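You operate a simulated robot arm through the tools that you are given. There is no shell and no other tool. Be economical: measure what you need, move in short steps, check, and stop when the job is done.

The job below is to be done with a simulated robot arm. You get a single attempt, and the scene is never put back.

## Task
Loosen the brass screw, then slide the RETURNS strip out onto the feed plate.
Fine: keep the holder clamped while you slide; open the clamp after.

Only the result counts: the job must be done as asked and must still hold three seconds after the hand-in. Knocking over, shifting, dropping, spilling or breaking anything else fails it.

## Robot
A 7-joint arm with a two-finger parallel gripper on a trunk, on a base that drives. Base frame: it is fixed to the floor where the robot stands at the start and does not move with it; the origin is under the middle of the robot, x ahead of it, y to its left, z up. Units: m, degrees, N and s.
With the tool pointing down near the work surface it reaches from about 0.3 to 0.78 m from the robot's upright axis, wherever it stands. Its first joint turns from -166.0 to 166.0 degrees. Places, roughly: brass thumb screw [-3.4, -2, 0.9]; name strip [-3.25, -1.75, 0.75]; orange clamp knob [-3.4, -1.9, 0.9]. Payload 3.91 kg.
Tool frame: the origin (TCP) lies between the finger pads and is the grasp point; the fingertips stand 0.03 m ahead of it; z points along the fingers, y is the line along which they close. The gripper opens to 0.11 m. The fingers are 0.02 m wide and 0.01 m thick; the gripper's body (0.048 by 0.112 m) begins 0.055 m behind the TCP.
Orientation is told as [roll, pitch, yaw] about the base's x, y, z axes, in that order, counted from this pose: with the fingers straight down and closing along the base's y, the tool's x points along the base's -x, its y along +y and its z along -z.

## Interface
- The arm moves only by the tool send_rows. Its argument "increments" is a list that holds one entry, the list of rows, each a list of 7 numbers: the closure in counts, from 0 (fully open) to 255 (shut), then the shift along the base's x, y, z in m, then the turn, a rotation vector about the base's x, y, z in degrees. In form: [[[fingers, dx, dy, dz, rx, ry, rz], ...]]. A call has 1 to 12 rows; each row shifts and turns the commanded pose from where the row before left it. Rows are played at 5 a second. More than 0.05 m and 8.6 degrees between two rows, or a gripper value outside its range, and nothing of the call is played. Where a pose cannot be reached the arm comes as near as it can. A force on the tool above 50 N (or 10 N above the force at the start of the call, whichever is more), or a blocked arm, ends the call early, and 0.2 s more pass. Each finger travels about 0.108 m/s and halts on what it meets, pressing with about 27 N; the grip force reading is that of the motor and also rises with nothing between the fingers. The clock runs only during rows and for 0.2 s after the last one: add rows that do not move to give the fingers time. The reply holds the time, the measured pose of the TCP, the force on the tool along the base axes, the opening and the grip force, in the units named above and with some noise, with the torque about the TCP (base axes, N m) and any sound that the robot's microphone picked up.
- Cameras (640 x 400 px; columns grow to the right, rows downward): "scene" is now at [0.0275, 0.1394, 1.5023]; the picture's right is [-0.02, -1.00, 0.00], its down [-0.61, 0.01, -0.79] and it looks along [0.79, -0.02, -0.61] (base axes); focal length 247 px, centre (320, 200). "wrist" rides on the gripper at [0.072, 0.017, -0.103] in the tool frame; the picture's right is [-0.23, 0.97, 0.00], its down [-0.76, -0.18, -0.62] and it looks along [-0.61, -0.14, 0.78] (tool axes); focal length 222 px, centre (320, 200). There is no depth. A picture from a camera that has moved, and an enlarged one, comes with that camera's place and axes in the base frame and with its lens. The place of the scene camera against the robot may be out by one fixed shift of up to 0.025 m in any direction.
- capture(camera): a new picture of that camera. The clock stands still meanwhile.
- steer(legs): drives the robot by 1 to 6 legs, each [ahead, left, turn to the left] in m, m and degrees, along the robot's own axes; the way and the turn of a leg run together, so that a leg with both is an arc; at most 1.5 m and 180 degrees a leg. The arm and the cameras ride along, it lands a little off, and it stops where it bumps. It gives what a move gives.
- aim_head(pan, tilt): turns the head with the scene camera to pan (to the left, within 155 degrees either way) and tilt (down, from -29 to 69), counted from straight ahead of the robot. It gives what a move gives.
- inspect(camera, box): a new picture of the part [left, top, right, bottom] of that camera's present view, enlarged. The clock stands still meanwhile.
- job_done(): hands the job in; it is judged then, once.

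Go step by step. Nothing tells you exact positions but the pictures and the camera data: compare them with the known pose of the tool, close in by small moves and look again before you grip or let go. The budget is 135 turns and 112 pictures, counting those below and the enlarged ones. Unless the task says otherwise, let go and move clear before handing in, and close with one line.

The tools are called after "Call:" by a JSON object that holds its "api" and its "payload". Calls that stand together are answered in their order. send_rows: Moves the arm, as the interface text tells. Its arguments: {"type":"object","properties":{"increments":{"type":"array","items":{"type":"array","items":{"type":"array","items":{"type":"number"}}}}},"required":["increments"]} The other tools are called the same way: steer (legs) drives the base; aim_head (pan, tilt) turns the head that bears the scene camera; capture (camera) takes a picture; inspect (camera, box) takes an enlarged picture of a part of a camera's view; job_done () hands the job in.

At the start:

```text
time_s: 0.0
tcp_pos: [0.4112, 0.109, 1.1251]
tcp_rot: [0.0, 0.0, 0.2]
ft_force: [-0.7, 0.1, -0.3]
ft_torque: [0.02, 0.03, 0.02]
opening: 0.1098
finger_force: 0.0
robot x, y, heading: [-0.0015, -0.0011, -0.1]
head pan, tilt: [-1.3, 37.9]
```

scene: 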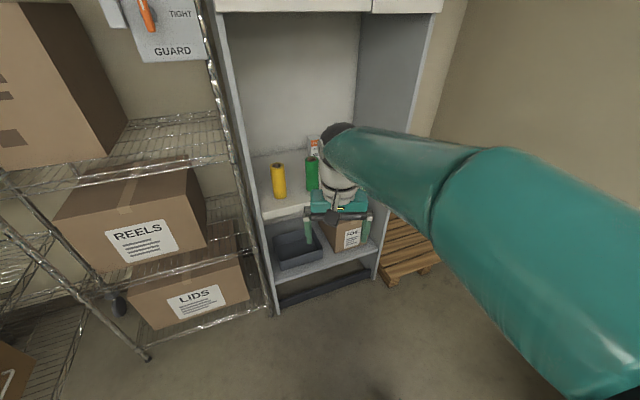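
wrist: 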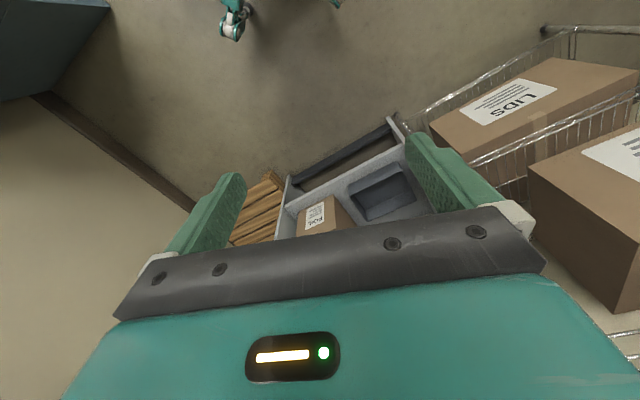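

The robot faces a cabinet; the work is behind it to the right, about 3.9 m away. I look that way with the head first.

Call:
{"api": "aim_head", "payload": {"pan": -149, "tilt": 15}}

Call:
{"api": "capture", "payload": {"camera": "scene"}}

Call:
{"api": "aim_head", "payload": {"pan": -100, "tilt": 20}}

Call:
{"api": "capture", "payload": {"camera": "scene"}}

Call:
{"api": "aim_head", "payload": {"pan": 155, "tilt": 20}}

Call:
{"api": "capture", "payload": {"camera": "scene"}}

```text
time_s: 2.3
tcp_pos: [0.4098, 0.1097, 1.124]
tcp_rot: [0.0, 0.0, 0.2]
ft_force: [0.4, -0.1, 0.0]
ft_torque: [0.0, 0.02, 0.02]
opening: 0.1098
finger_force: 0.1
robot x, y, heading: [-0.0008, -0.0015, 0.2]
head pan, tilt: [-149.0, 15.0]
```

```text
109 pictures are left
camera scene: at [-0.1389, 0.0933, 1.5387], right [-0.52, 0.86, 0.0], down [0.22, 0.13, -0.97], along [-0.83, -0.5, -0.26], focal length 247 px, centre (320, 200)
```

scene: 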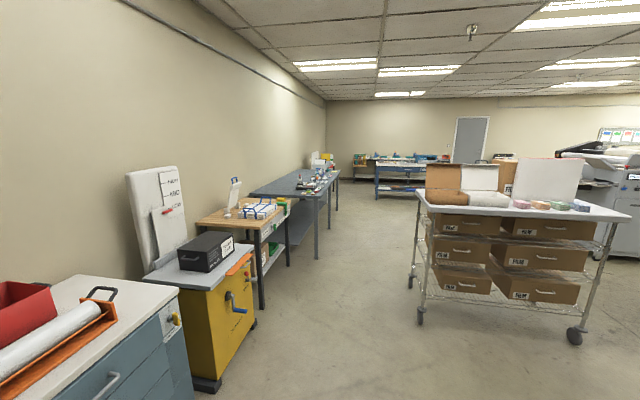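

```text
time_s: 3.5
tcp_pos: [0.4116, 0.1087, 1.1244]
tcp_rot: [0.0, 0.0, 0.2]
ft_force: [-0.3, 0.5, 0.1]
ft_torque: [0.0, 0.0, -0.03]
opening: 0.11
finger_force: 0.2
robot x, y, heading: [-0.0007, 0.0016, -0.1]
head pan, tilt: [-100.0, 20.0]
```

```text
108 pictures are left
camera scene: at [-0.0751, 0.0498, 1.5306], right [-0.98, 0.17, 0.0], down [0.06, 0.34, -0.94], along [-0.16, -0.93, -0.34], focal length 247 px, centre (320, 200)
```

scene: 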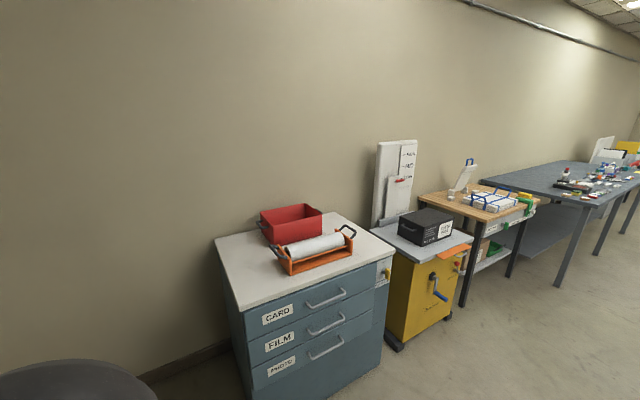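

```text
time_s: 7.0
tcp_pos: [0.4111, 0.1088, 1.1249]
tcp_rot: [0.0, 0.0, 0.2]
ft_force: [-0.3, -0.3, 0.0]
ft_torque: [-0.02, -0.01, 0.01]
opening: 0.1101
finger_force: 0.0
robot x, y, heading: [-0.003, -0.0016, -0.1]
head pan, tilt: [154.7, 20.0]
```

```text
107 pictures are left
camera scene: at [-0.1431, 0.1813, 1.5306], right [0.43, 0.9, 0.0], down [0.31, -0.15, -0.94], along [-0.85, 0.4, -0.34], focal length 247 px, centre (320, 200)
```

scene: 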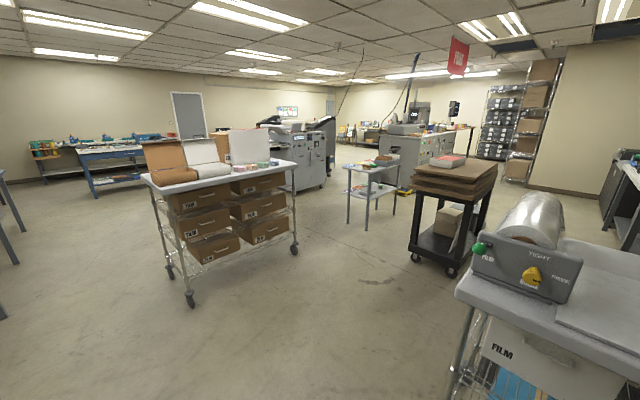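

The work is on the long blue-grey table along the wall. I turn and drive down the aisle between it and the trolley.

Call:
{"api": "steer", "payload": {"legs": [[0, 0, -162], [1.5, 0, 0], [1.0, 0, 0]]}}

Call:
{"api": "aim_head", "payload": {"pan": -25, "tilt": 30}}

Call:
{"api": "capture", "payload": {"camera": "scene"}}

Call:
{"api": "aim_head", "payload": {"pan": 25, "tilt": 30}}

Call:
{"api": "capture", "payload": {"camera": "scene"}}

```text
time_s: 55.9
tcp_pos: [-2.6765, -1.0901, 1.1246]
tcp_rot: [0.1, 0.0, -161.1]
ft_force: [0.1, 0.1, 0.1]
ft_torque: [0.02, -0.01, 0.0]
opening: 0.1101
finger_force: 0.2
robot x, y, heading: [-2.3258, -0.8536, -161.4]
head pan, tilt: [154.7, 20.0]
```

```text
time_s: 58.6
tcp_pos: [-2.677, -1.0907, 1.124]
tcp_rot: [-0.1, -0.1, -161.1]
ft_force: [-0.2, -0.7, 0.0]
ft_torque: [0.0, 0.0, 0.0]
opening: 0.1099
finger_force: 0.0
robot x, y, heading: [-2.3214, -0.857, -161.3]
head pan, tilt: [-25.0, 30.0]
```

```text
106 pictures are left
camera scene: at [-2.304, -0.9895, 1.5145], right [0.11, 0.99, 0.0], down [0.5, -0.05, -0.87], along [-0.86, 0.09, -0.5], focal length 247 px, centre (320, 200)
```

scene: 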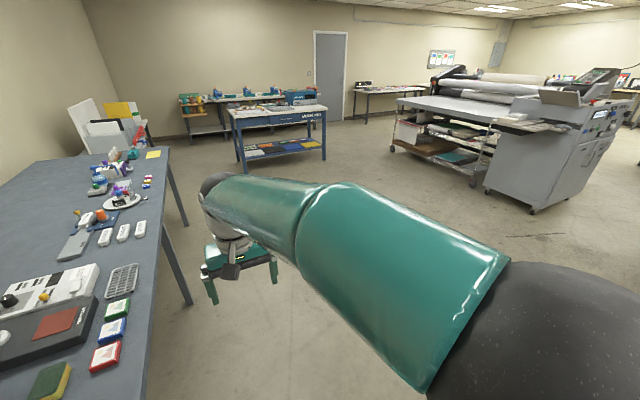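

```text
time_s: 59.8
tcp_pos: [-2.6771, -1.0904, 1.1245]
tcp_rot: [0.0, 0.0, -161.1]
ft_force: [-0.2, -0.3, 1.1]
ft_torque: [0.0, 0.05, 0.0]
opening: 0.1099
finger_force: 0.1
robot x, y, heading: [-2.3255, -0.8582, -161.3]
head pan, tilt: [25.0, 30.0]
```

```text
105 pictures are left
camera scene: at [-2.2795, -1.0618, 1.5145], right [-0.69, 0.72, 0.0], down [0.36, 0.35, -0.87], along [-0.63, -0.6, -0.5], focal length 247 px, centre (320, 200)
```

scene: 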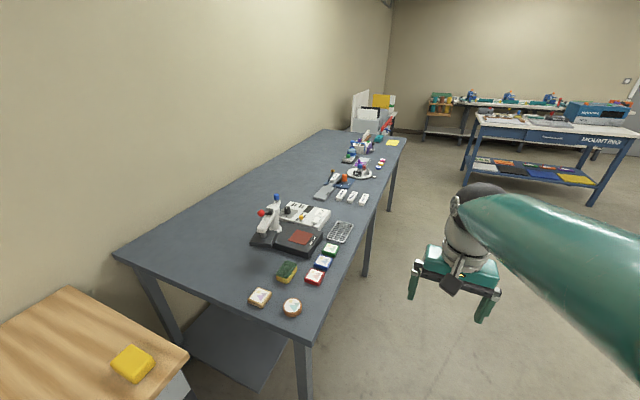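

The target group lies around the orange bit at the middle of the table; I enlarge it.

Call:
{"api": "inspect", "payload": {"camera": "scene", "box": [240, 120, 420, 240]}}

```text
3.33 times, centred on (330, 180) of scene
camera zoom: at [-2.2795, -1.0618, 1.5145], right [-0.69, 0.72, 0.0], down [0.36, 0.35, -0.87], along [-0.63, -0.6, -0.5], focal length 824 px, centre (287, 267)
```

zoom: 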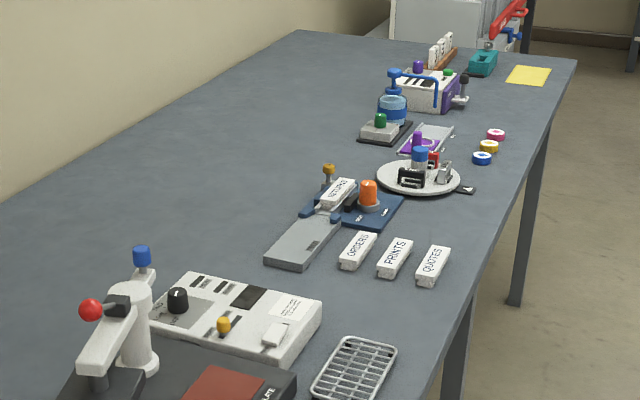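

The holder: grey feed plate toward +x, RETURNS strip, brass screw on the wall side and orange knob on the aisle side. I drive up alongside the table facing it.

Call:
{"api": "steer", "payload": {"legs": [[0.95, 0, 0], [0, 0, 71.3]]}}

Call:
{"api": "aim_head", "payload": {"pan": 0, "tilt": 50}}

Call:
{"api": "capture", "payload": {"camera": "scene"}}

Call:
{"api": "capture", "payload": {"camera": "wrist"}}

```text
time_s: 79.9
tcp_pos: [-3.1095, -1.5679, 1.1239]
tcp_rot: [0.0, 0.0, -90.8]
ft_force: [-0.5, 0.2, 0.3]
ft_torque: [0.02, 0.02, 0.0]
opening: 0.11
finger_force: 0.2
robot x, y, heading: [-3.2113, -1.1577, -91.1]
head pan, tilt: [25.0, 30.0]
```

```text
time_s: 80.8
tcp_pos: [-3.109, -1.5676, 1.1241]
tcp_rot: [0.0, -0.1, -90.8]
ft_force: [-0.3, 0.5, -0.1]
ft_torque: [0.02, -0.02, 0.0]
opening: 0.11
finger_force: 0.1
robot x, y, heading: [-3.2081, -1.1562, -90.8]
head pan, tilt: [0.0, 50.0]
```

```text
103 pictures are left
camera scene: at [-3.0534, -1.1895, 1.4851], right [-1.0, 0.02, 0.0], down [0.01, 0.77, -0.64], along [-0.01, -0.64, -0.77], focal length 247 px, centre (320, 200)
```

scene: 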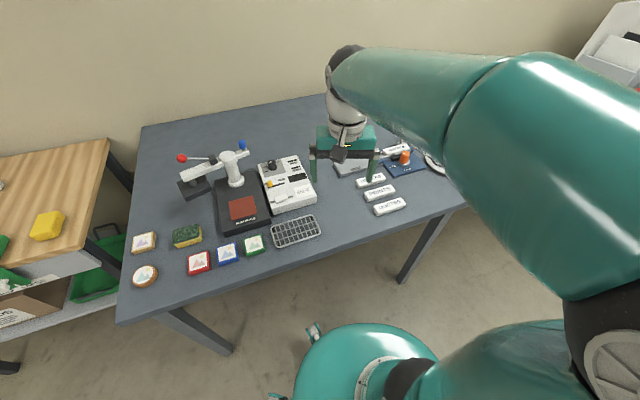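

```text
102 pictures are left
camera wrist: at [-3.0914, -1.4956, 1.2266], right [0.97, -0.24, 0.0], down [-0.19, -0.76, 0.62], along [-0.15, -0.61, -0.78], focal length 222 px, centre (320, 200)
```

wrist: 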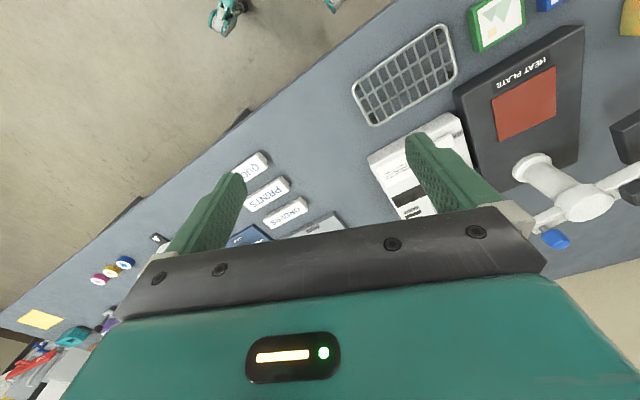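

Holder is near (-3.35,-1.9). I need to stand closer; first I check the clearance at the table's edge.

Call:
{"api": "aim_head", "payload": {"pan": -15, "tilt": 69}}

Call:
{"api": "capture", "payload": {"camera": "scene"}}

Call:
{"api": "aim_head", "payload": {"pan": 30, "tilt": 69}}

Call:
{"api": "capture", "payload": {"camera": "scene"}}

```text
time_s: 81.6
tcp_pos: [-3.1092, -1.5674, 1.1236]
tcp_rot: [0.0, 0.0, -90.8]
ft_force: [0.5, 0.4, -0.5]
ft_torque: [-0.01, 0.02, 0.01]
opening: 0.1099
finger_force: 0.2
robot x, y, heading: [-3.211, -1.1548, -91.1]
head pan, tilt: [-15.0, 68.8]
```

```text
101 pictures are left
camera scene: at [-3.0676, -1.1663, 1.4631], right [-0.96, 0.27, 0.0], down [0.26, 0.9, -0.36], along [-0.1, -0.35, -0.93], focal length 247 px, centre (320, 200)
```

scene: 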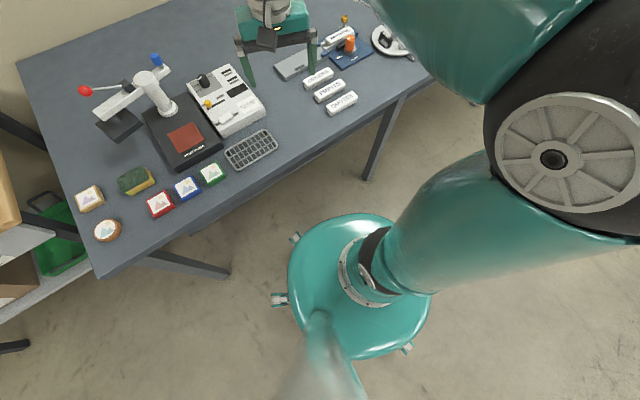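

```text
time_s: 82.7
tcp_pos: [-3.1093, -1.567, 1.1237]
tcp_rot: [0.0, -0.1, -90.8]
ft_force: [0.2, 0.0, 0.0]
ft_torque: [0.02, 0.0, -0.02]
opening: 0.1099
finger_force: 0.1
robot x, y, heading: [-3.2085, -1.1528, -91.2]
head pan, tilt: [30.0, 68.8]
```

```text
100 pictures are left
camera scene: at [-3.0251, -1.1613, 1.4631], right [-0.87, -0.48, 0.0], down [-0.45, 0.82, -0.36], along [0.18, -0.32, -0.93], focal length 247 px, centre (320, 200)
```

scene: 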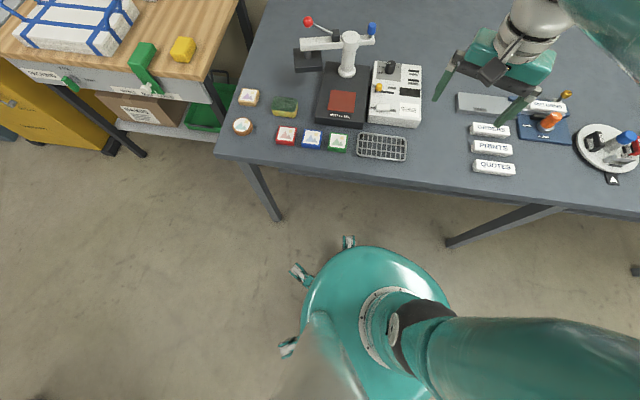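

The base is a low disc and can go a little under the table edge. I move 0.2 m ahead and 0.1 m to the right.

Call:
{"api": "steer", "payload": {"legs": [[0.1, -0.1, 0], [0.1, 0, 0]]}}

Call:
{"api": "aim_head", "payload": {"pan": -10, "tilt": 55}}

Call:
{"api": "capture", "payload": {"camera": "scene"}}

Call:
{"api": "capture", "payload": {"camera": "wrist"}}

```text
time_s: 86.2
tcp_pos: [-3.2163, -1.765, 1.1238]
tcp_rot: [0.0, -0.2, -90.9]
ft_force: [0.5, 0.0, 0.6]
ft_torque: [-0.05, 0.0, 0.02]
opening: 0.1099
finger_force: 0.0
robot x, y, heading: [-3.3171, -1.3601, -91.3]
head pan, tilt: [30.0, 68.8]
```

```text
time_s: 87.3
tcp_pos: [-3.2162, -1.7678, 1.1225]
tcp_rot: [0.1, 0.0, -90.9]
ft_force: [0.8, 0.0, 0.4]
ft_torque: [0.04, 0.01, -0.03]
opening: 0.1102
finger_force: 0.1
robot x, y, heading: [-3.3164, -1.3567, -91.0]
head pan, tilt: [-10.0, 55.0]
```

```text
99 pictures are left
camera scene: at [-3.1723, -1.387, 1.4785], right [-0.98, 0.19, 0.0], down [0.16, 0.8, -0.57], along [-0.11, -0.56, -0.82], focal length 247 px, centre (320, 200)
```

scene: 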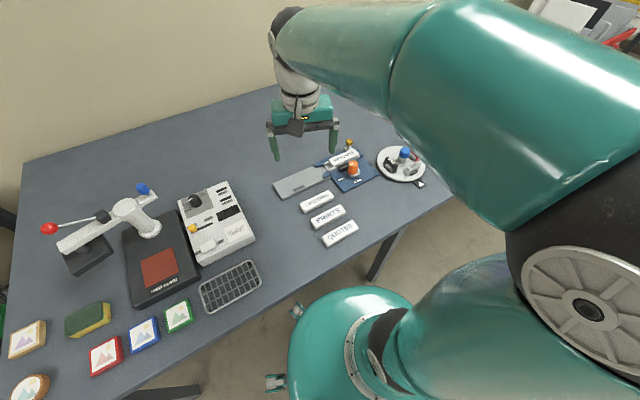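

```text
98 pictures are left
camera wrist: at [-3.1984, -1.6957, 1.2263], right [0.97, -0.24, 0.0], down [-0.19, -0.76, 0.62], along [-0.15, -0.6, -0.78], focal length 222 px, centre (320, 200)
```

wrist: 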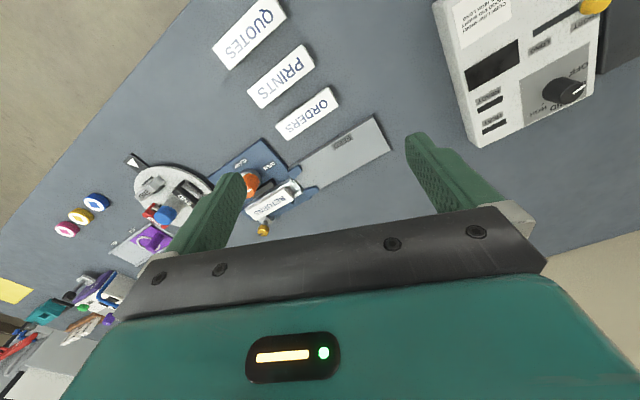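

Call:
{"api": "inspect", "payload": {"camera": "scene", "box": [260, 130, 390, 211]}}

Call:
{"api": "inspect", "payload": {"camera": "wrist", "box": [200, 110, 400, 235]}}

```text
4.92 times, centred on (325, 170) of scene
camera zoom: at [-3.1723, -1.387, 1.4785], right [-0.98, 0.19, 0.0], down [0.16, 0.8, -0.57], along [-0.11, -0.56, -0.82], focal length 1217 px, centre (295, 345)
```

zoom: 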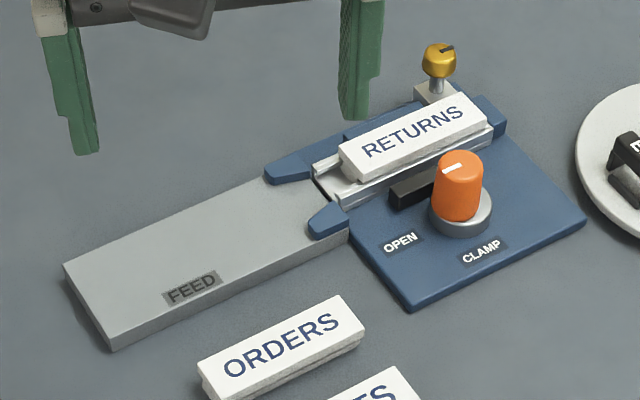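

```text
3.20 times, centred on (300, 172) of wrist
camera zoom: at [-3.1984, -1.6957, 1.2263], right [0.97, -0.24, 0.0], down [-0.19, -0.76, 0.62], along [-0.15, -0.6, -0.78], focal length 711 px, centre (384, 288)
```

zoom: 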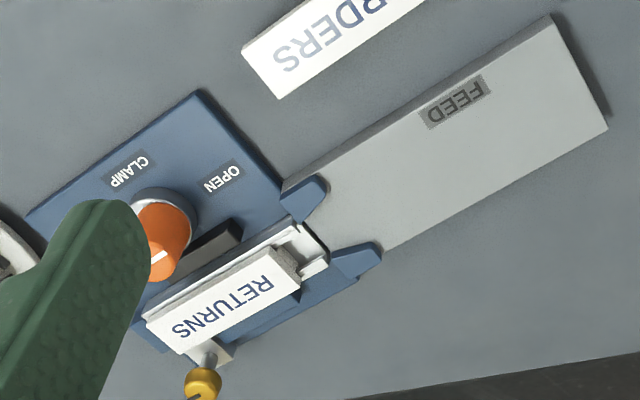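

I can see the holder well: axis runs about 20° off base x, screw near (-3.39,-1.98,0.91). I bring the tool above the screw, aligned with the holder.

Call:
{"api": "send_rows", "payload": {"increments": [[[0, -0.03, -0.03, 0, 0, 0, 4], [0, -0.03, -0.03, 0, 0, 0, 4], [0, -0.03, -0.03, -0.01, 0, 0, 4], [0, -0.03, -0.03, -0.02, 0, 0, 4], [0, -0.03, -0.03, -0.02, 0, 0, 4], [0, -0.015, -0.03, -0.02, 0, 0, 0], [0, 0, 0, 0, 0, 0, 0]]]}}

Call:
{"api": "capture", "payload": {"camera": "wrist"}}

Call:
{"api": "capture", "payload": {"camera": "scene"}}

```text
time_s: 88.9
tcp_pos: [-3.3832, -1.9489, 1.0526]
tcp_rot: [0.1, -0.1, -70.9]
ft_force: [0.2, -0.6, -0.4]
ft_torque: [0.05, 0.0, 0.01]
opening: 0.1102
finger_force: 0.0
robot x, y, heading: [-3.3163, -1.3566, -91.0]
head pan, tilt: [-10.0, 55.0]
```

```text
95 pictures are left
camera wrist: at [-3.3908, -1.8745, 1.1553], right [0.99, 0.1, 0.0], down [0.08, -0.78, 0.62], along [0.06, -0.62, -0.78], focal length 222 px, centre (320, 200)
```

wrist: 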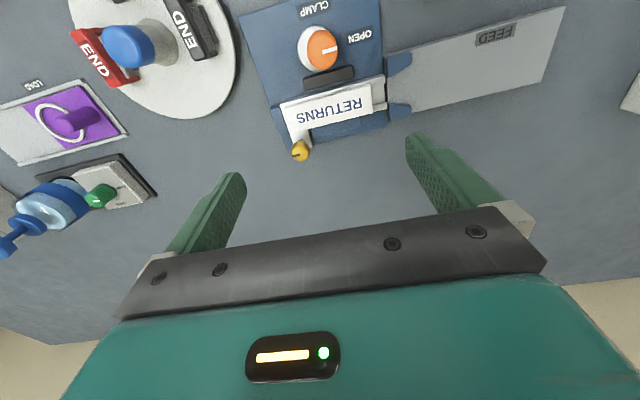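

```text
94 pictures are left
camera scene: at [-3.1728, -1.3878, 1.4785], right [-0.98, 0.19, 0.0], down [0.16, 0.8, -0.57], along [-0.11, -0.56, -0.82], focal length 247 px, centre (320, 200)
```

scene: 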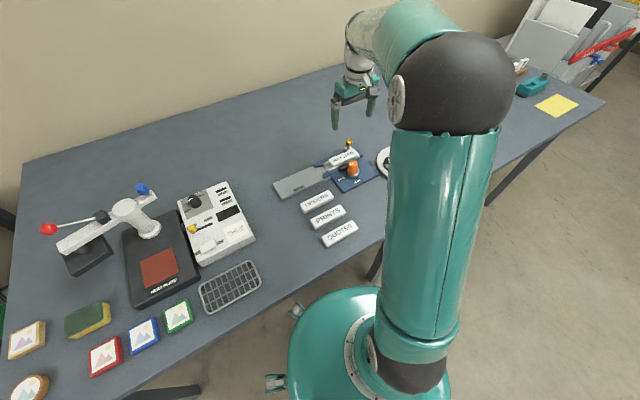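

Call:
{"api": "inspect", "payload": {"camera": "wrist", "box": [230, 0, 430, 170]}}

```text
2.35 times, centred on (330, 85) of wrist
camera zoom: at [-3.3908, -1.8745, 1.1553], right [0.99, 0.1, 0.0], down [0.08, -0.78, 0.62], along [0.06, -0.62, -0.78], focal length 523 px, centre (296, 471)
```

zoom: 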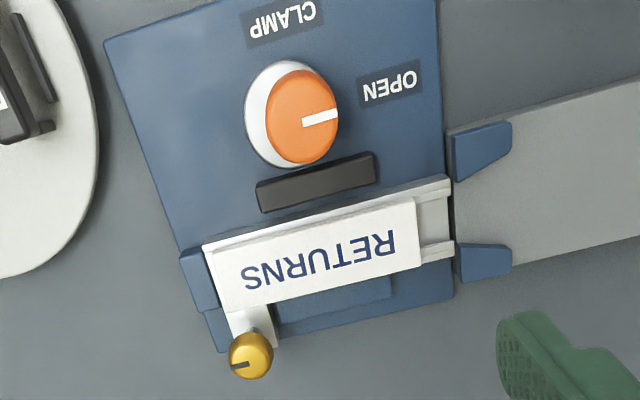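

The orange pointer stands at OPEN now, so the holder isn't clamped yet: I must clamp it first. I go above the orange knob with yaw ready for a +75° (ccw) turn.

Call:
{"api": "send_rows", "payload": {"increments": [[[90, 0, 0.01, -0.01, 0, 0, -8], [90, 0, 0.01, -0.01, 0, 0, -8], [90, 0, 0.01, -0.01, 0, 0, -8], [90, 0, 0.01, -0.01, 0, 0, -8], [90, -0.004, 0.011, -0.01, 0, 0, -7], [90, 0, 0, 0, 0, 0, 0]]]}}

Call:
{"api": "capture", "payload": {"camera": "wrist"}}

Call:
{"api": "inspect", "payload": {"camera": "scene", "box": [260, 100, 420, 200]}}

```text
time_s: 90.3
tcp_pos: [-3.3849, -1.8961, 1.0038]
tcp_rot: [0.0, 0.0, -110.0]
ft_force: [-0.7, -0.5, 0.0]
ft_torque: [-0.01, 0.0, -0.02]
opening: 0.0712
finger_force: 0.0
robot x, y, heading: [-3.3137, -1.3572, -91.0]
head pan, tilt: [-10.0, 55.0]
```

```text
92 pictures are left
camera wrist: at [-3.3452, -1.8341, 1.1055], right [0.84, -0.55, 0.0], down [-0.43, -0.65, 0.62], along [-0.34, -0.52, -0.78], focal length 222 px, centre (320, 200)
```

wrist: 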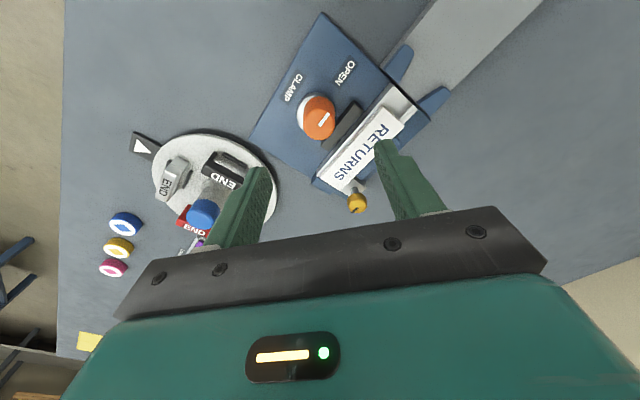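

```text
4.00 times, centred on (340, 150) of scene
camera zoom: at [-3.1725, -1.3864, 1.4785], right [-0.98, 0.19, 0.0], down [0.16, 0.8, -0.57], along [-0.11, -0.56, -0.82], focal length 988 px, centre (240, 400)
```

zoom: 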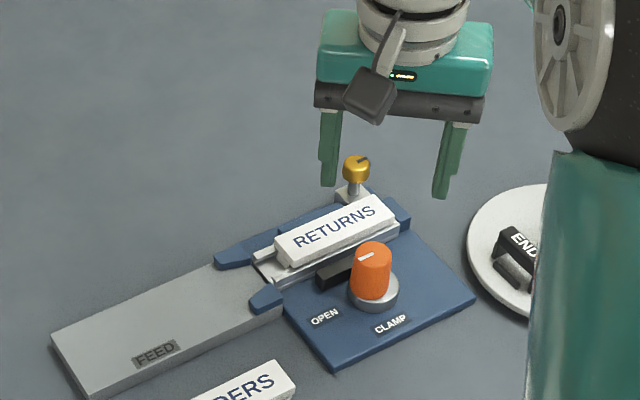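

Knob centre about (-3.386,-1.897), top about 0.88. I descend in steps to straddle it, and look.

Call:
{"api": "send_rows", "payload": {"increments": [[[120, -0.001, -0.001, -0.03, 0, 0, 5], [120, 0, 0, -0.03, 0, 0, 5], [120, 0, 0, -0.025, 0, 0, 0], [120, 0, 0, 0, 0, 0, 0]]]}}

Call:
{"api": "capture", "payload": {"camera": "wrist"}}

Call:
{"api": "inspect", "payload": {"camera": "scene", "box": [290, 110, 400, 190]}}

```text
time_s: 91.3
tcp_pos: [-3.3888, -1.8991, 0.9185]
tcp_rot: [0.0, 0.0, -99.9]
ft_force: [-0.1, 0.0, -0.4]
ft_torque: [0.02, 0.0, 0.0]
opening: 0.0585
finger_force: 0.0
robot x, y, heading: [-3.3191, -1.3549, -91.1]
head pan, tilt: [-10.0, 55.0]
```

```text
90 pictures are left
camera wrist: at [-3.3591, -1.8306, 1.0211], right [0.92, -0.39, 0.0], down [-0.31, -0.72, 0.62], along [-0.24, -0.57, -0.78], focal length 222 px, centre (320, 200)
```

wrist: 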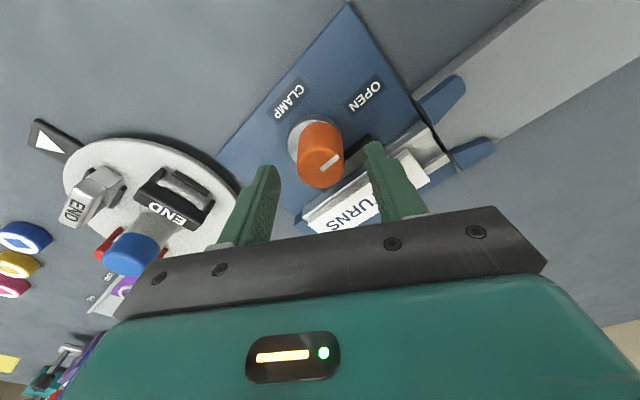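

```text
5.00 times, centred on (345, 150) of scene
camera zoom: at [-3.1725, -1.3869, 1.4785], right [-0.98, 0.19, 0.0], down [0.16, 0.8, -0.57], along [-0.11, -0.56, -0.82], focal length 1236 px, centre (195, 450)
```

zoom: 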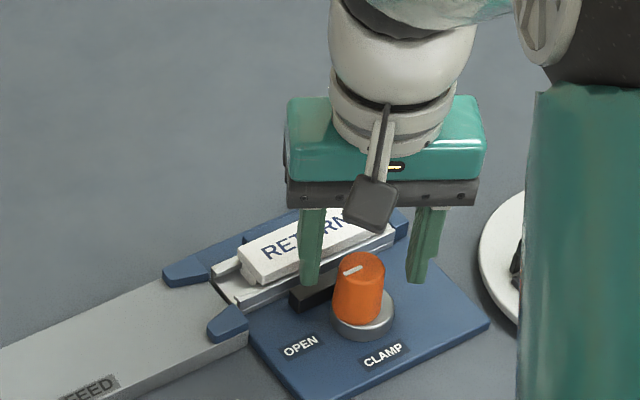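

Knob is centred between the fingers. I lower 22 mm and close on it.

Call:
{"api": "send_rows", "payload": {"increments": [[[120, 0.002, 0, -0.012, 0, 0, 0], [120, 0, 0, -0.01, 0, 0, 0], [150, 0, 0, 0, 0, 0, 0], [200, 0, 0, 0, 0, 0, 0], [200, 0, 0, 0, 0, 0, 0]]]}}

Call:
{"api": "capture", "payload": {"camera": "wrist"}}

Call:
{"api": "inspect", "payload": {"camera": "scene", "box": [290, 110, 400, 190]}}

```text
time_s: 92.5
tcp_pos: [-3.3859, -1.8968, 0.8953]
tcp_rot: [-0.1, 0.0, -99.9]
ft_force: [-16.8, 5.4, 2.4]
ft_torque: [-0.04, 0.56, 0.08]
opening: 0.0322
finger_force: 45.5
robot x, y, heading: [-3.3147, -1.3609, -91.1]
head pan, tilt: [-10.0, 55.0]
```

```text
88 pictures are left
camera wrist: at [-3.3572, -1.8284, 0.9984], right [0.92, -0.39, 0.0], down [-0.31, -0.72, 0.62], along [-0.25, -0.57, -0.78], focal length 222 px, centre (320, 200)
```

wrist: 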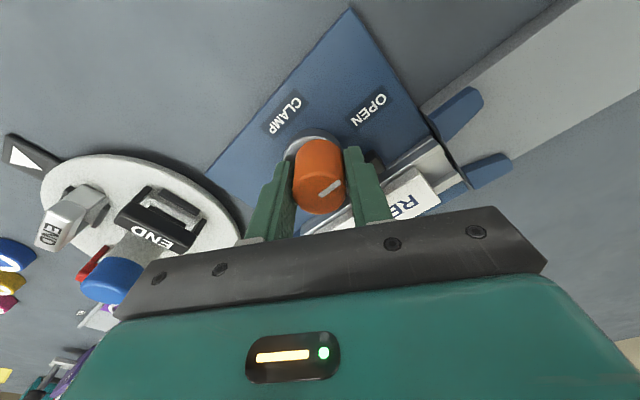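

```text
5.00 times, centred on (345, 150) of scene
camera zoom: at [-3.1729, -1.3864, 1.4785], right [-0.98, 0.19, 0.0], down [0.16, 0.8, -0.57], along [-0.11, -0.56, -0.82], focal length 1236 px, centre (195, 450)
```

zoom: 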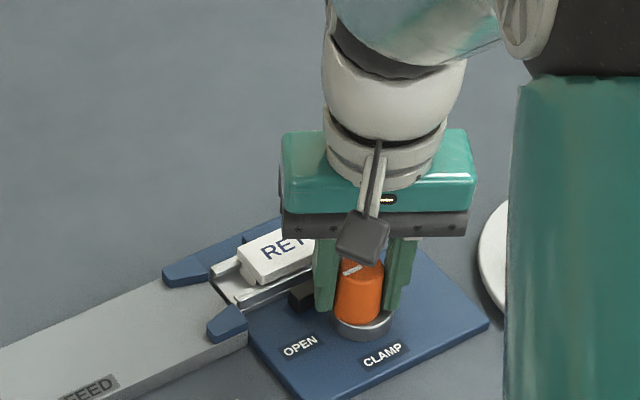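

Grip is firm with a slight side load; I ease it and start turning ccw toward CLAMP.

Call:
{"api": "send_rows", "payload": {"increments": [[[200, -0.001, 0.0003, 0, 0, 0, 0], [200, 0, 0, 0, 0, 0, 8], [200, 0, 0, 0, 0, 0, 8], [200, 0, 0, 0, 0, 0, 8]]]}}

Call:
{"api": "capture", "payload": {"camera": "wrist"}}

```text
time_s: 93.5
tcp_pos: [-3.3868, -1.8964, 0.895]
tcp_rot: [0.1, 0.0, -75.9]
ft_force: [-24.8, 2.1, -11.6]
ft_torque: [-0.66, 0.49, 0.02]
opening: 0.0322
finger_force: 45.2
robot x, y, heading: [-3.314, -1.3613, -91.3]
head pan, tilt: [-10.0, 55.0]
```

```text
86 pictures are left
camera wrist: at [-3.3873, -1.8224, 0.9986], right [1.0, 0.02, 0.0], down [0.01, -0.78, 0.62], along [0.01, -0.62, -0.78], focal length 222 px, centre (320, 200)
```

wrist: 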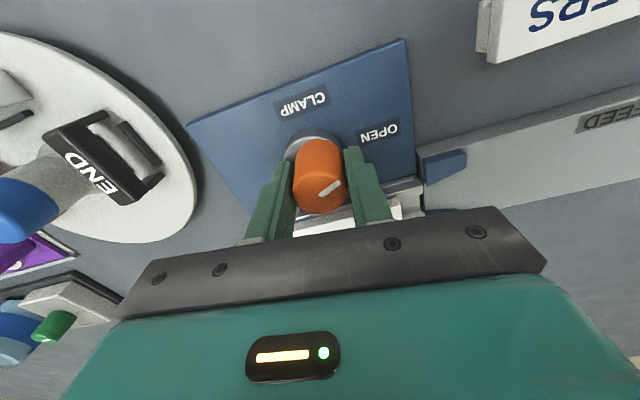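

The knob follows. Continue turning, shifting slightly to +x to relieve the side load.

Call:
{"api": "send_rows", "payload": {"increments": [[[200, 0.001, 0, 0, 0, 0, 8], [200, 0.001, 0, 0, 0, 0, 8], [200, 0, 0, 0, 0, 0, 8], [200, 0, 0, 0, 0, 0, 8]]]}}

Call:
{"api": "capture", "payload": {"camera": "wrist"}}

```text
time_s: 94.5
tcp_pos: [-3.3857, -1.896, 0.8959]
tcp_rot: [0.0, 0.1, -44.0]
ft_force: [-28.1, 1.7, -8.0]
ft_torque: [0.47, 1.2, 0.07]
opening: 0.0325
finger_force: 44.6
robot x, y, heading: [-3.3204, -1.36, -90.8]
head pan, tilt: [-10.0, 55.0]
```

```text
85 pictures are left
camera wrist: at [-3.426, -1.834, 0.9986], right [0.84, 0.54, 0.0], down [0.43, -0.66, 0.62], along [0.34, -0.52, -0.78], focal length 222 px, centre (320, 200)
```

wrist: 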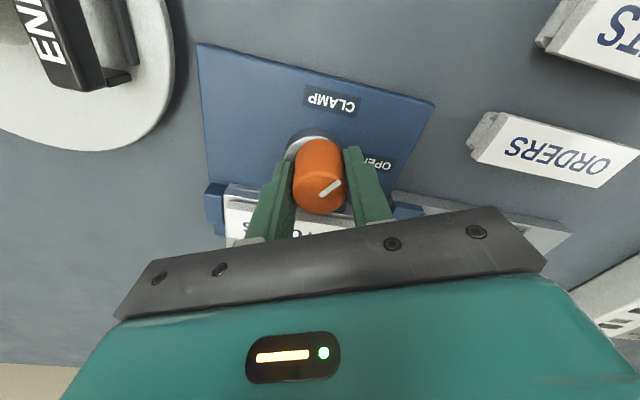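

Call:
{"api": "send_rows", "payload": {"increments": [[[200, 0, 0, 0, 0, 0, 8], [200, 0, 0, 0, 0, 0, 8], [200, 0, 0, 0, 0, 0, 4]]]}}

Call:
{"api": "inspect", "payload": {"camera": "wrist", "box": [200, 20, 440, 240]}}

```text
time_s: 95.3
tcp_pos: [-3.3858, -1.8964, 0.8966]
tcp_rot: [0.1, 0.0, -24.0]
ft_force: [-25.4, 9.0, -15.2]
ft_torque: [0.2, 0.98, 0.02]
opening: 0.0323
finger_force: 44.8
robot x, y, heading: [-3.3167, -1.3574, -91.0]
head pan, tilt: [-10.0, 55.0]
```

```text
1.82 times, centred on (320, 130) of wrist
camera zoom: at [-3.4445, -1.8519, 0.9988], right [0.6, 0.8, 0.0], down [0.62, -0.47, 0.62], along [0.5, -0.37, -0.78], focal length 404 px, centre (320, 327)
```

zoom: 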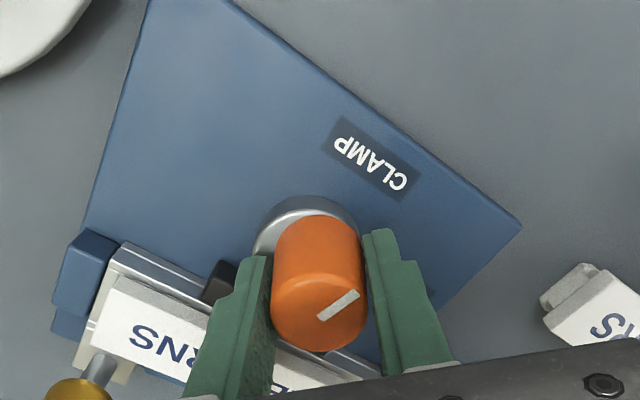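

The black jaw now lies on the rail. I turn a little more to reach CLAMP fully or its stop.

Call:
{"api": "send_rows", "payload": {"increments": [[[200, 0, 0, 0, 0, 0, 4], [200, 0, 0, 0, 0, 0, 4], [200, 0, 0, 0, 0, 0, 0]]]}}

Call:
{"api": "inspect", "payload": {"camera": "wrist", "box": [200, 20, 440, 240]}}

```text
time_s: 96.1
tcp_pos: [-3.3834, -1.8961, 0.8969]
tcp_rot: [0.1, 0.0, -15.9]
ft_force: [-20.1, 17.8, -4.0]
ft_torque: [0.64, 0.78, -0.05]
opening: 0.0324
finger_force: 44.9
robot x, y, heading: [-3.3176, -1.3609, -91.1]
head pan, tilt: [-10.0, 55.0]
```

```text
1.82 times, centred on (320, 130) of wrist
camera zoom: at [-3.45, -1.8603, 0.9988], right [0.49, 0.87, 0.0], down [0.68, -0.38, 0.62], along [0.55, -0.3, -0.78], focal length 404 px, centre (320, 327)
```

zoom: 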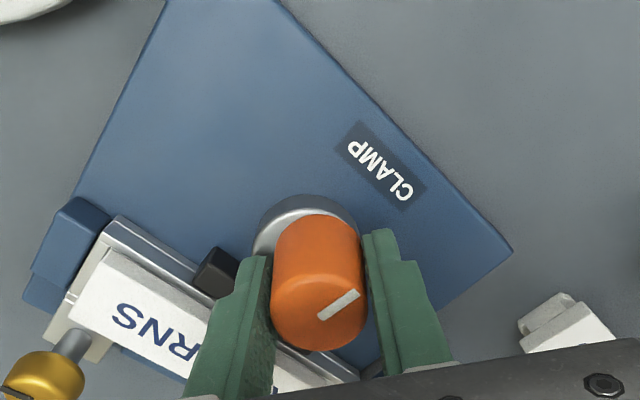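

I let go, rise and check the pointer.

Call:
{"api": "send_rows", "payload": {"increments": [[[120, 0, 0, 0, 0, 0, 0], [120, 0, 0, 0, 0, 0, 0], [120, 0, 0, 0.03, 0, 0, 0], [120, 0, 0, 0.04, 0, 0, -8], [120, 0, 0, 0.04, 0, 0, -8], [120, 0, 0, 0.03, 0, 0, -8], [120, 0, 0, 0, 0, 0, -8]]]}}

Call:
{"api": "inspect", "payload": {"camera": "wrist", "box": [200, 0, 460, 180]}}

Call:
{"api": "inspect", "payload": {"camera": "scene", "box": [260, 110, 400, 210]}}

```text
time_s: 97.7
tcp_pos: [-3.3826, -1.8969, 1.0374]
tcp_rot: [0.0, 0.0, -48.1]
ft_force: [0.7, -0.5, 0.2]
ft_torque: [-0.01, -0.01, -0.01]
opening: 0.0583
finger_force: 0.1
robot x, y, heading: [-3.3249, -1.3581, -91.5]
head pan, tilt: [-10.0, 55.0]
```

```text
2.22 times, centred on (330, 90) of wrist
camera zoom: at [-3.4194, -1.8323, 1.1405], right [0.88, 0.48, 0.0], down [0.38, -0.69, 0.62], along [0.3, -0.55, -0.78], focal length 494 px, centre (298, 444)
```

zoom: 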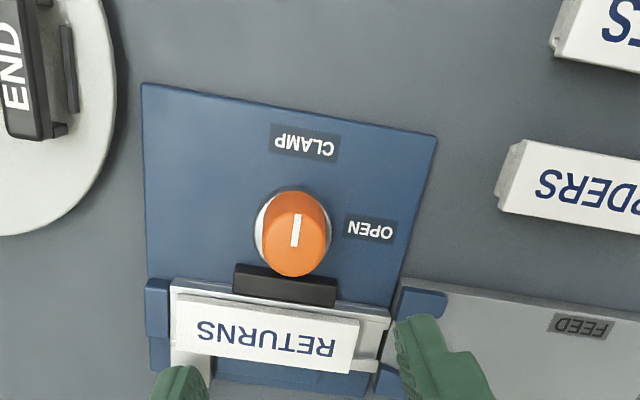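

```text
4.00 times, centred on (330, 160) of scene
camera zoom: at [-3.1726, -1.3863, 1.4785], right [-0.98, 0.19, 0.0], down [0.16, 0.8, -0.57], along [-0.11, -0.56, -0.82], focal length 988 px, centre (280, 360)
```

zoom: 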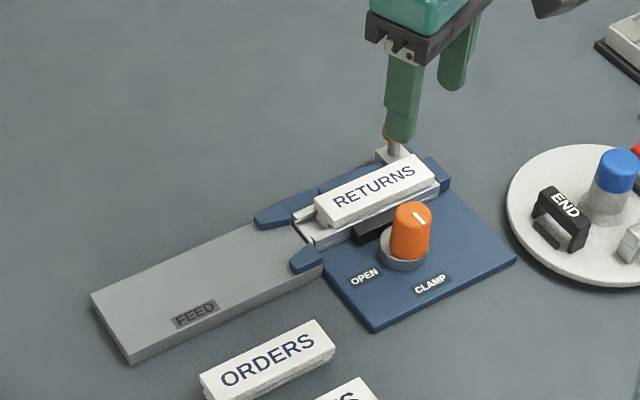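

Pointer is at CLAMP and the jaw is on the rail. Now to the brass screw: move above it and look.

Call:
{"api": "send_rows", "payload": {"increments": [[[90, -0.003, -0.02, 0, 0, 0, -6], [90, -0.003, -0.02, 0, 0, 0, -6], [90, -0.003, -0.02, 0, 0, 0, -6], [90, -0.003, -0.02, 0, 0, 0, -6], [90, -0.003, -0.02, -0.01, 0, 0, -6], [90, 0, 0, -0.015, 0, 0, -2], [90, 0, 0, 0, 0, 0, 0]]]}}

Call:
{"api": "capture", "payload": {"camera": "wrist"}}

Call:
{"api": "inspect", "payload": {"camera": "wrist", "box": [240, 60, 400, 160]}}

```text
time_s: 99.3
tcp_pos: [-3.3981, -1.9982, 1.0108]
tcp_rot: [0.0, -0.1, -80.0]
ft_force: [-0.7, 0.1, 0.1]
ft_torque: [0.01, -0.01, -0.04]
opening: 0.0714
finger_force: 0.1
robot x, y, heading: [-3.3156, -1.3596, -90.8]
head pan, tilt: [-10.0, 55.0]
```

```text
80 pictures are left
camera wrist: at [-3.3945, -1.9239, 1.1134], right [1.0, -0.05, 0.0], down [-0.04, -0.78, 0.62], along [-0.03, -0.62, -0.78], focal length 222 px, centre (320, 200)
```

wrist: 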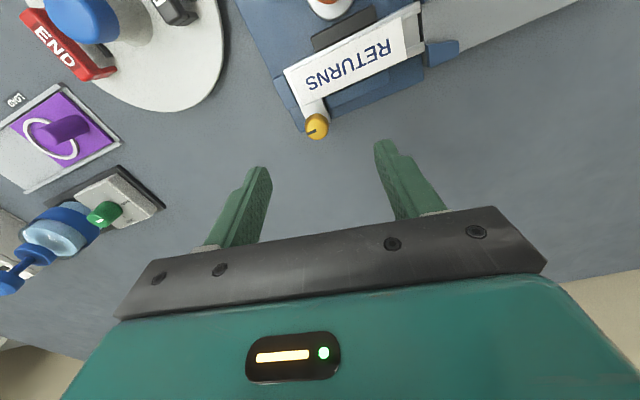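

```text
4.00 times, centred on (320, 110) of wrist
camera zoom: at [-3.3945, -1.9239, 1.1134], right [1.0, -0.05, 0.0], down [-0.04, -0.78, 0.62], along [-0.03, -0.62, -0.78], focal length 888 px, centre (320, 560)
```

zoom: 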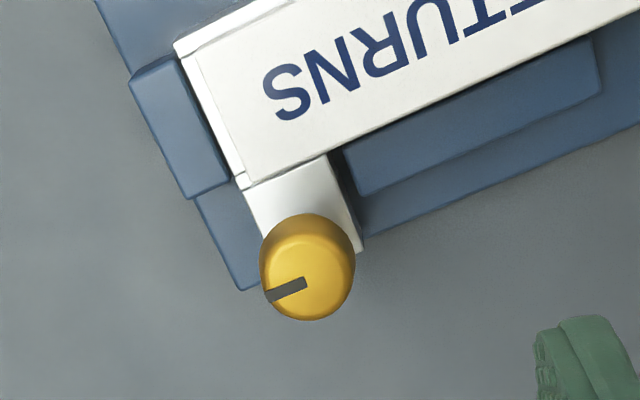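

Screw centre about (-3.401,-2.005), top about 0.89. I approach with yaw -110 so I can turn ccw.

Call:
{"api": "send_rows", "payload": {"increments": [[[120, -0.001, -0.003, -0.02, 0, 0, -8], [120, -0.001, -0.003, -0.03, 0, 0, -8], [120, -0.001, -0.002, -0.03, 0, 0, -8], [120, 0, 0, 0, 0, 0, -6], [120, 0, 0, 0, 0, 0, 0]]]}}

Call:
{"api": "inspect", "payload": {"camera": "wrist", "box": [220, 80, 420, 230]}}

Call:
{"api": "inspect", "payload": {"camera": "scene", "box": [290, 100, 400, 180]}}

```text
time_s: 100.5
tcp_pos: [-3.4004, -2.0055, 0.9327]
tcp_rot: [0.1, 0.0, -110.0]
ft_force: [0.5, 0.1, -0.4]
ft_torque: [-0.01, 0.0, 0.02]
opening: 0.0582
finger_force: 0.1
robot x, y, heading: [-3.3196, -1.3571, -91.2]
head pan, tilt: [-10.0, 55.0]
```

```text
2.67 times, centred on (320, 155) of wrist
camera zoom: at [-3.3603, -1.944, 1.0356], right [0.84, -0.55, 0.0], down [-0.43, -0.66, 0.62], along [-0.34, -0.52, -0.78], focal length 592 px, centre (320, 320)
```

zoom: 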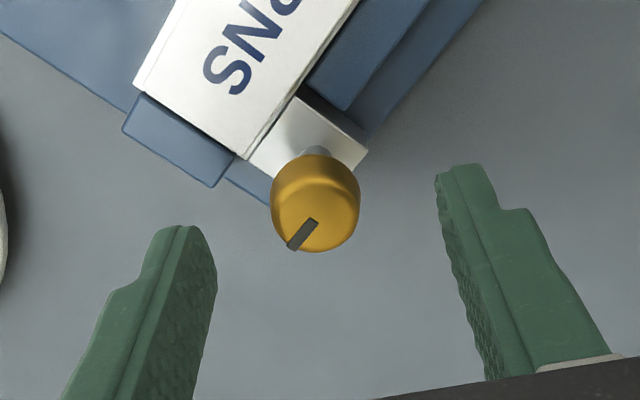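

```text
5.00 times, centred on (345, 140) of scene
camera zoom: at [-3.1725, -1.3865, 1.4785], right [-0.98, 0.19, 0.0], down [0.16, 0.8, -0.57], along [-0.11, -0.56, -0.82], focal length 1236 px, centre (195, 500)
```

zoom: 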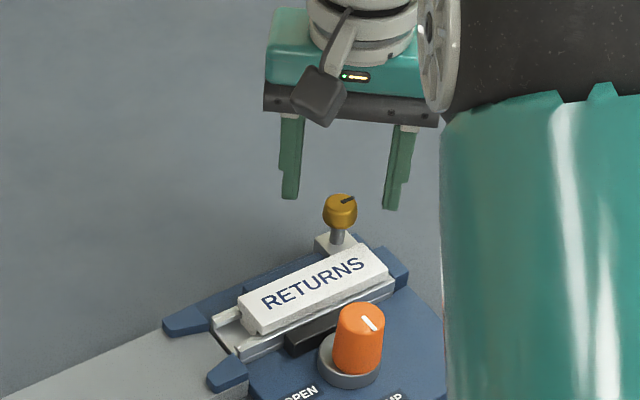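

Top about 0.90, centred within 1–2 mm. I lower to 0.913 and grip.

Call:
{"api": "send_rows", "payload": {"increments": [[[120, -0.0015, 0, -0.01, 0, 0, 0], [150, 0, 0, -0.01, 0, 0, 0], [190, 0, 0, 0, 0, 0, 0], [220, 0, 0, 0, 0, 0, 0], [220, 0, 0, 0, 0, 0, 0]]]}}

Call:
{"api": "inspect", "payload": {"camera": "wrist", "box": [220, 80, 420, 230]}}

Call:
{"api": "inspect", "payload": {"camera": "scene", "box": [290, 100, 400, 180]}}

```text
time_s: 101.7
tcp_pos: [-3.402, -2.0069, 0.9129]
tcp_rot: [0.0, 0.0, -110.0]
ft_force: [0.3, -0.2, 0.3]
ft_torque: [-0.01, 0.0, 0.01]
opening: 0.0236
finger_force: 26.9
robot x, y, heading: [-3.3171, -1.3561, -91.3]
head pan, tilt: [-10.0, 55.0]
```

```text
2.67 times, centred on (320, 155) of wrist
camera zoom: at [-3.3614, -1.9445, 1.0147], right [0.84, -0.55, 0.0], down [-0.43, -0.66, 0.62], along [-0.34, -0.52, -0.78], focal length 592 px, centre (320, 320)
```

zoom: 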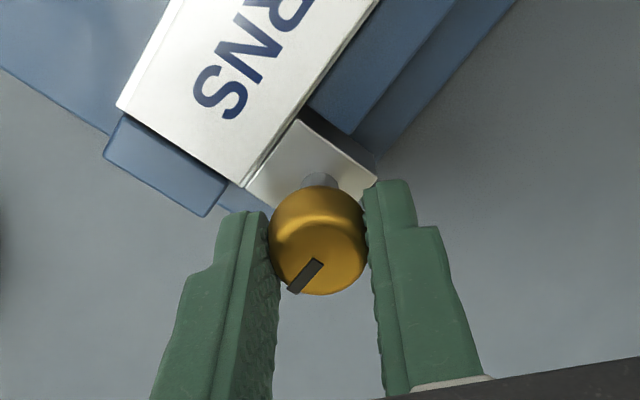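

```text
5.00 times, centred on (345, 140) of scene
camera zoom: at [-3.1725, -1.3866, 1.4785], right [-0.98, 0.19, 0.0], down [0.16, 0.8, -0.57], along [-0.11, -0.56, -0.82], focal length 1236 px, centre (195, 500)
```

zoom: 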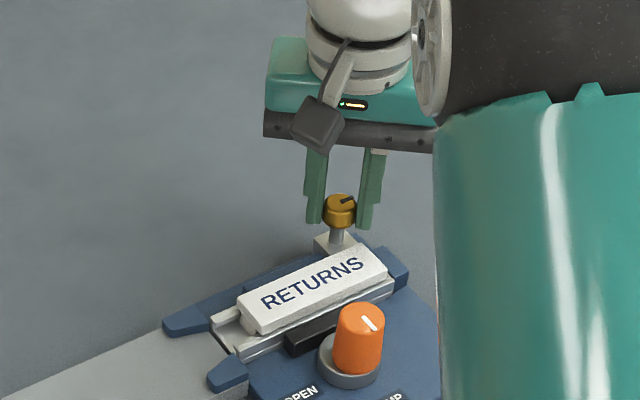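

Clean grip. Turn ccw to loosen.

Call:
{"api": "send_rows", "payload": {"increments": [[[220, 0, 0, 0, 0, 0, 8], [220, 0, 0, 0, 0, 0, 8], [220, 0, 0, 0, 0, 0, 8], [220, 0, 0, 0, 0, 0, 8]]]}}

Call:
{"api": "inspect", "payload": {"camera": "wrist", "box": [220, 80, 420, 230]}}

```text
time_s: 102.7
tcp_pos: [-3.403, -2.0058, 0.912]
tcp_rot: [0.0, -0.1, -77.6]
ft_force: [2.0, -4.9, 4.0]
ft_torque: [-0.04, -0.02, 0.0]
opening: 0.0235
finger_force: 27.0
robot x, y, heading: [-3.3177, -1.3564, -90.9]
head pan, tilt: [-10.0, 55.0]
```

```text
2.67 times, centred on (320, 155) of wrist
camera zoom: at [-3.4014, -1.9313, 1.0146], right [1.0, -0.01, 0.0], down [-0.01, -0.78, 0.62], along [-0.01, -0.62, -0.78], focal length 592 px, centre (320, 320)
```

zoom: 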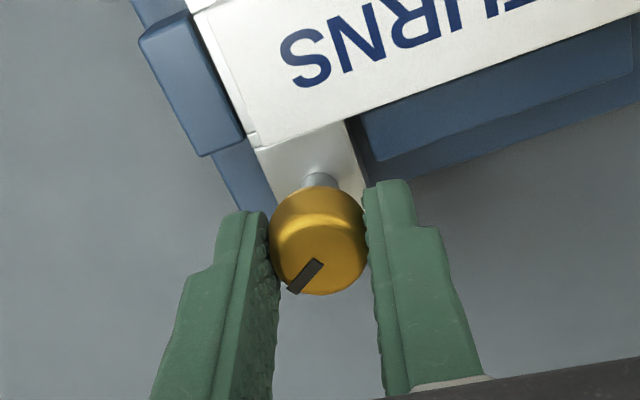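

Call:
{"api": "send_rows", "payload": {"increments": [[[220, 0, 0, 0, 0, 0, 8], [220, 0, 0, 0, 0, 0, 8], [220, 0, 0, 0, 0, 0, 8], [220, 0, 0, 0, 0, 0, 8], [220, 0, 0, 0, 0, 0, 8], [220, 0, 0, 0, 0, 0, 8], [220, 0, 0, 0, 0, 0, 8]]]}}

Call:
{"api": "capture", "payload": {"camera": "wrist"}}

```text
time_s: 104.3
tcp_pos: [-3.4027, -2.0043, 0.9123]
tcp_rot: [-0.2, 0.0, -21.7]
ft_force: [6.3, -8.6, 15.8]
ft_torque: [-0.2, -0.17, 0.01]
opening: 0.0234
finger_force: 26.6
robot x, y, heading: [-3.3159, -1.3587, -90.9]
head pan, tilt: [-10.0, 55.0]
```

```text
73 pictures are left
camera wrist: at [-3.464, -1.9624, 1.0145], right [0.57, 0.82, 0.0], down [0.64, -0.45, 0.62], along [0.51, -0.36, -0.78], focal length 222 px, centre (320, 200)
```

wrist: 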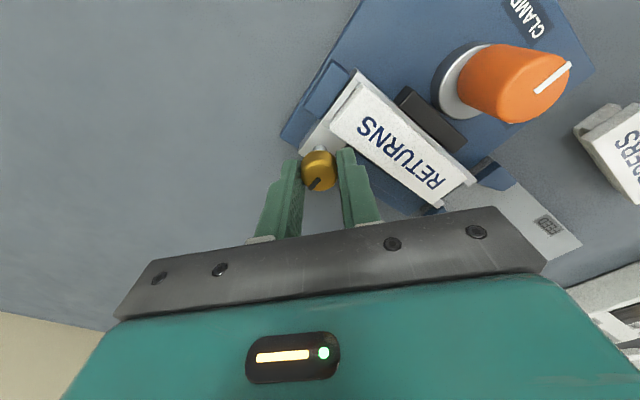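

The screw turned with the fingers and pushes up, so it is backing out. I let go, swing back and take another stroke.

Call:
{"api": "send_rows", "payload": {"increments": [[[150, 0, 0, 0.001, 0, 0, 0], [150, 0, 0, 0, 0, 0, 0], [150, 0, 0, 0, 0, 0, -8.5], [150, 0, 0, 0, 0, 0, -8.5], [150, 0, 0, 0, 0, 0, -8.5], [150, 0, 0, 0, 0, 0, -8.5], [150, 0, 0, 0, 0, 0, -8.5], [150, 0, 0, 0, 0, 0, -8.5], [150, 0, 0, 0, 0, 0, -8.5], [150, 0, 0, 0, 0, 0, -8.5], [150, 0, 0, 0, 0, 0, -8.5], [150, 0, 0, 0, 0, 0, -8.5]]]}}

Call:
{"api": "inspect", "payload": {"camera": "wrist", "box": [220, 80, 420, 230]}}

Call:
{"api": "inspect", "payload": {"camera": "scene", "box": [290, 100, 400, 180]}}

```text
time_s: 106.9
tcp_pos: [-3.4029, -2.005, 0.9134]
tcp_rot: [0.0, 0.0, -107.2]
ft_force: [0.8, -0.8, -0.9]
ft_torque: [0.01, 0.01, 0.02]
opening: 0.0454
finger_force: 0.1
robot x, y, heading: [-3.3173, -1.3552, -91.2]
head pan, tilt: [-10.0, 55.0]
```

```text
2.67 times, centred on (320, 155) of wrist
camera zoom: at [-3.3654, -1.9412, 1.0151], right [0.86, -0.5, 0.0], down [-0.39, -0.68, 0.62], along [-0.31, -0.54, -0.78], focal length 592 px, centre (320, 320)
```

zoom: 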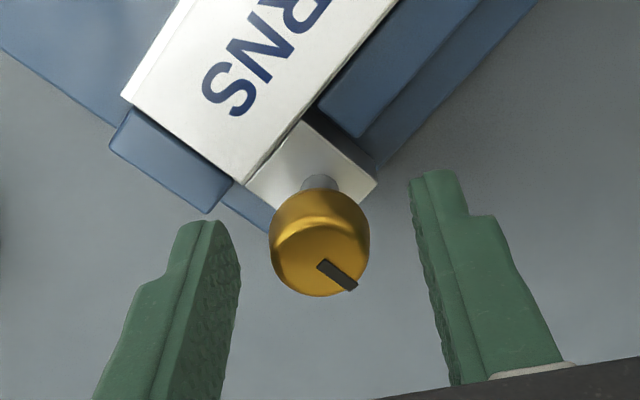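

```text
5.00 times, centred on (345, 140) of scene
camera zoom: at [-3.1725, -1.3866, 1.4785], right [-0.98, 0.19, 0.0], down [0.16, 0.8, -0.57], along [-0.11, -0.56, -0.82], focal length 1236 px, centre (195, 500)
```

zoom: 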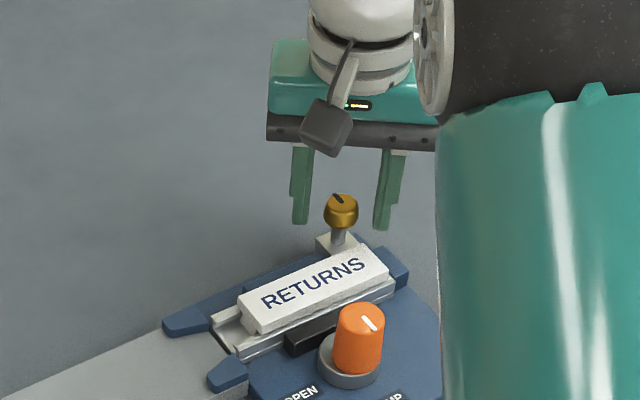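

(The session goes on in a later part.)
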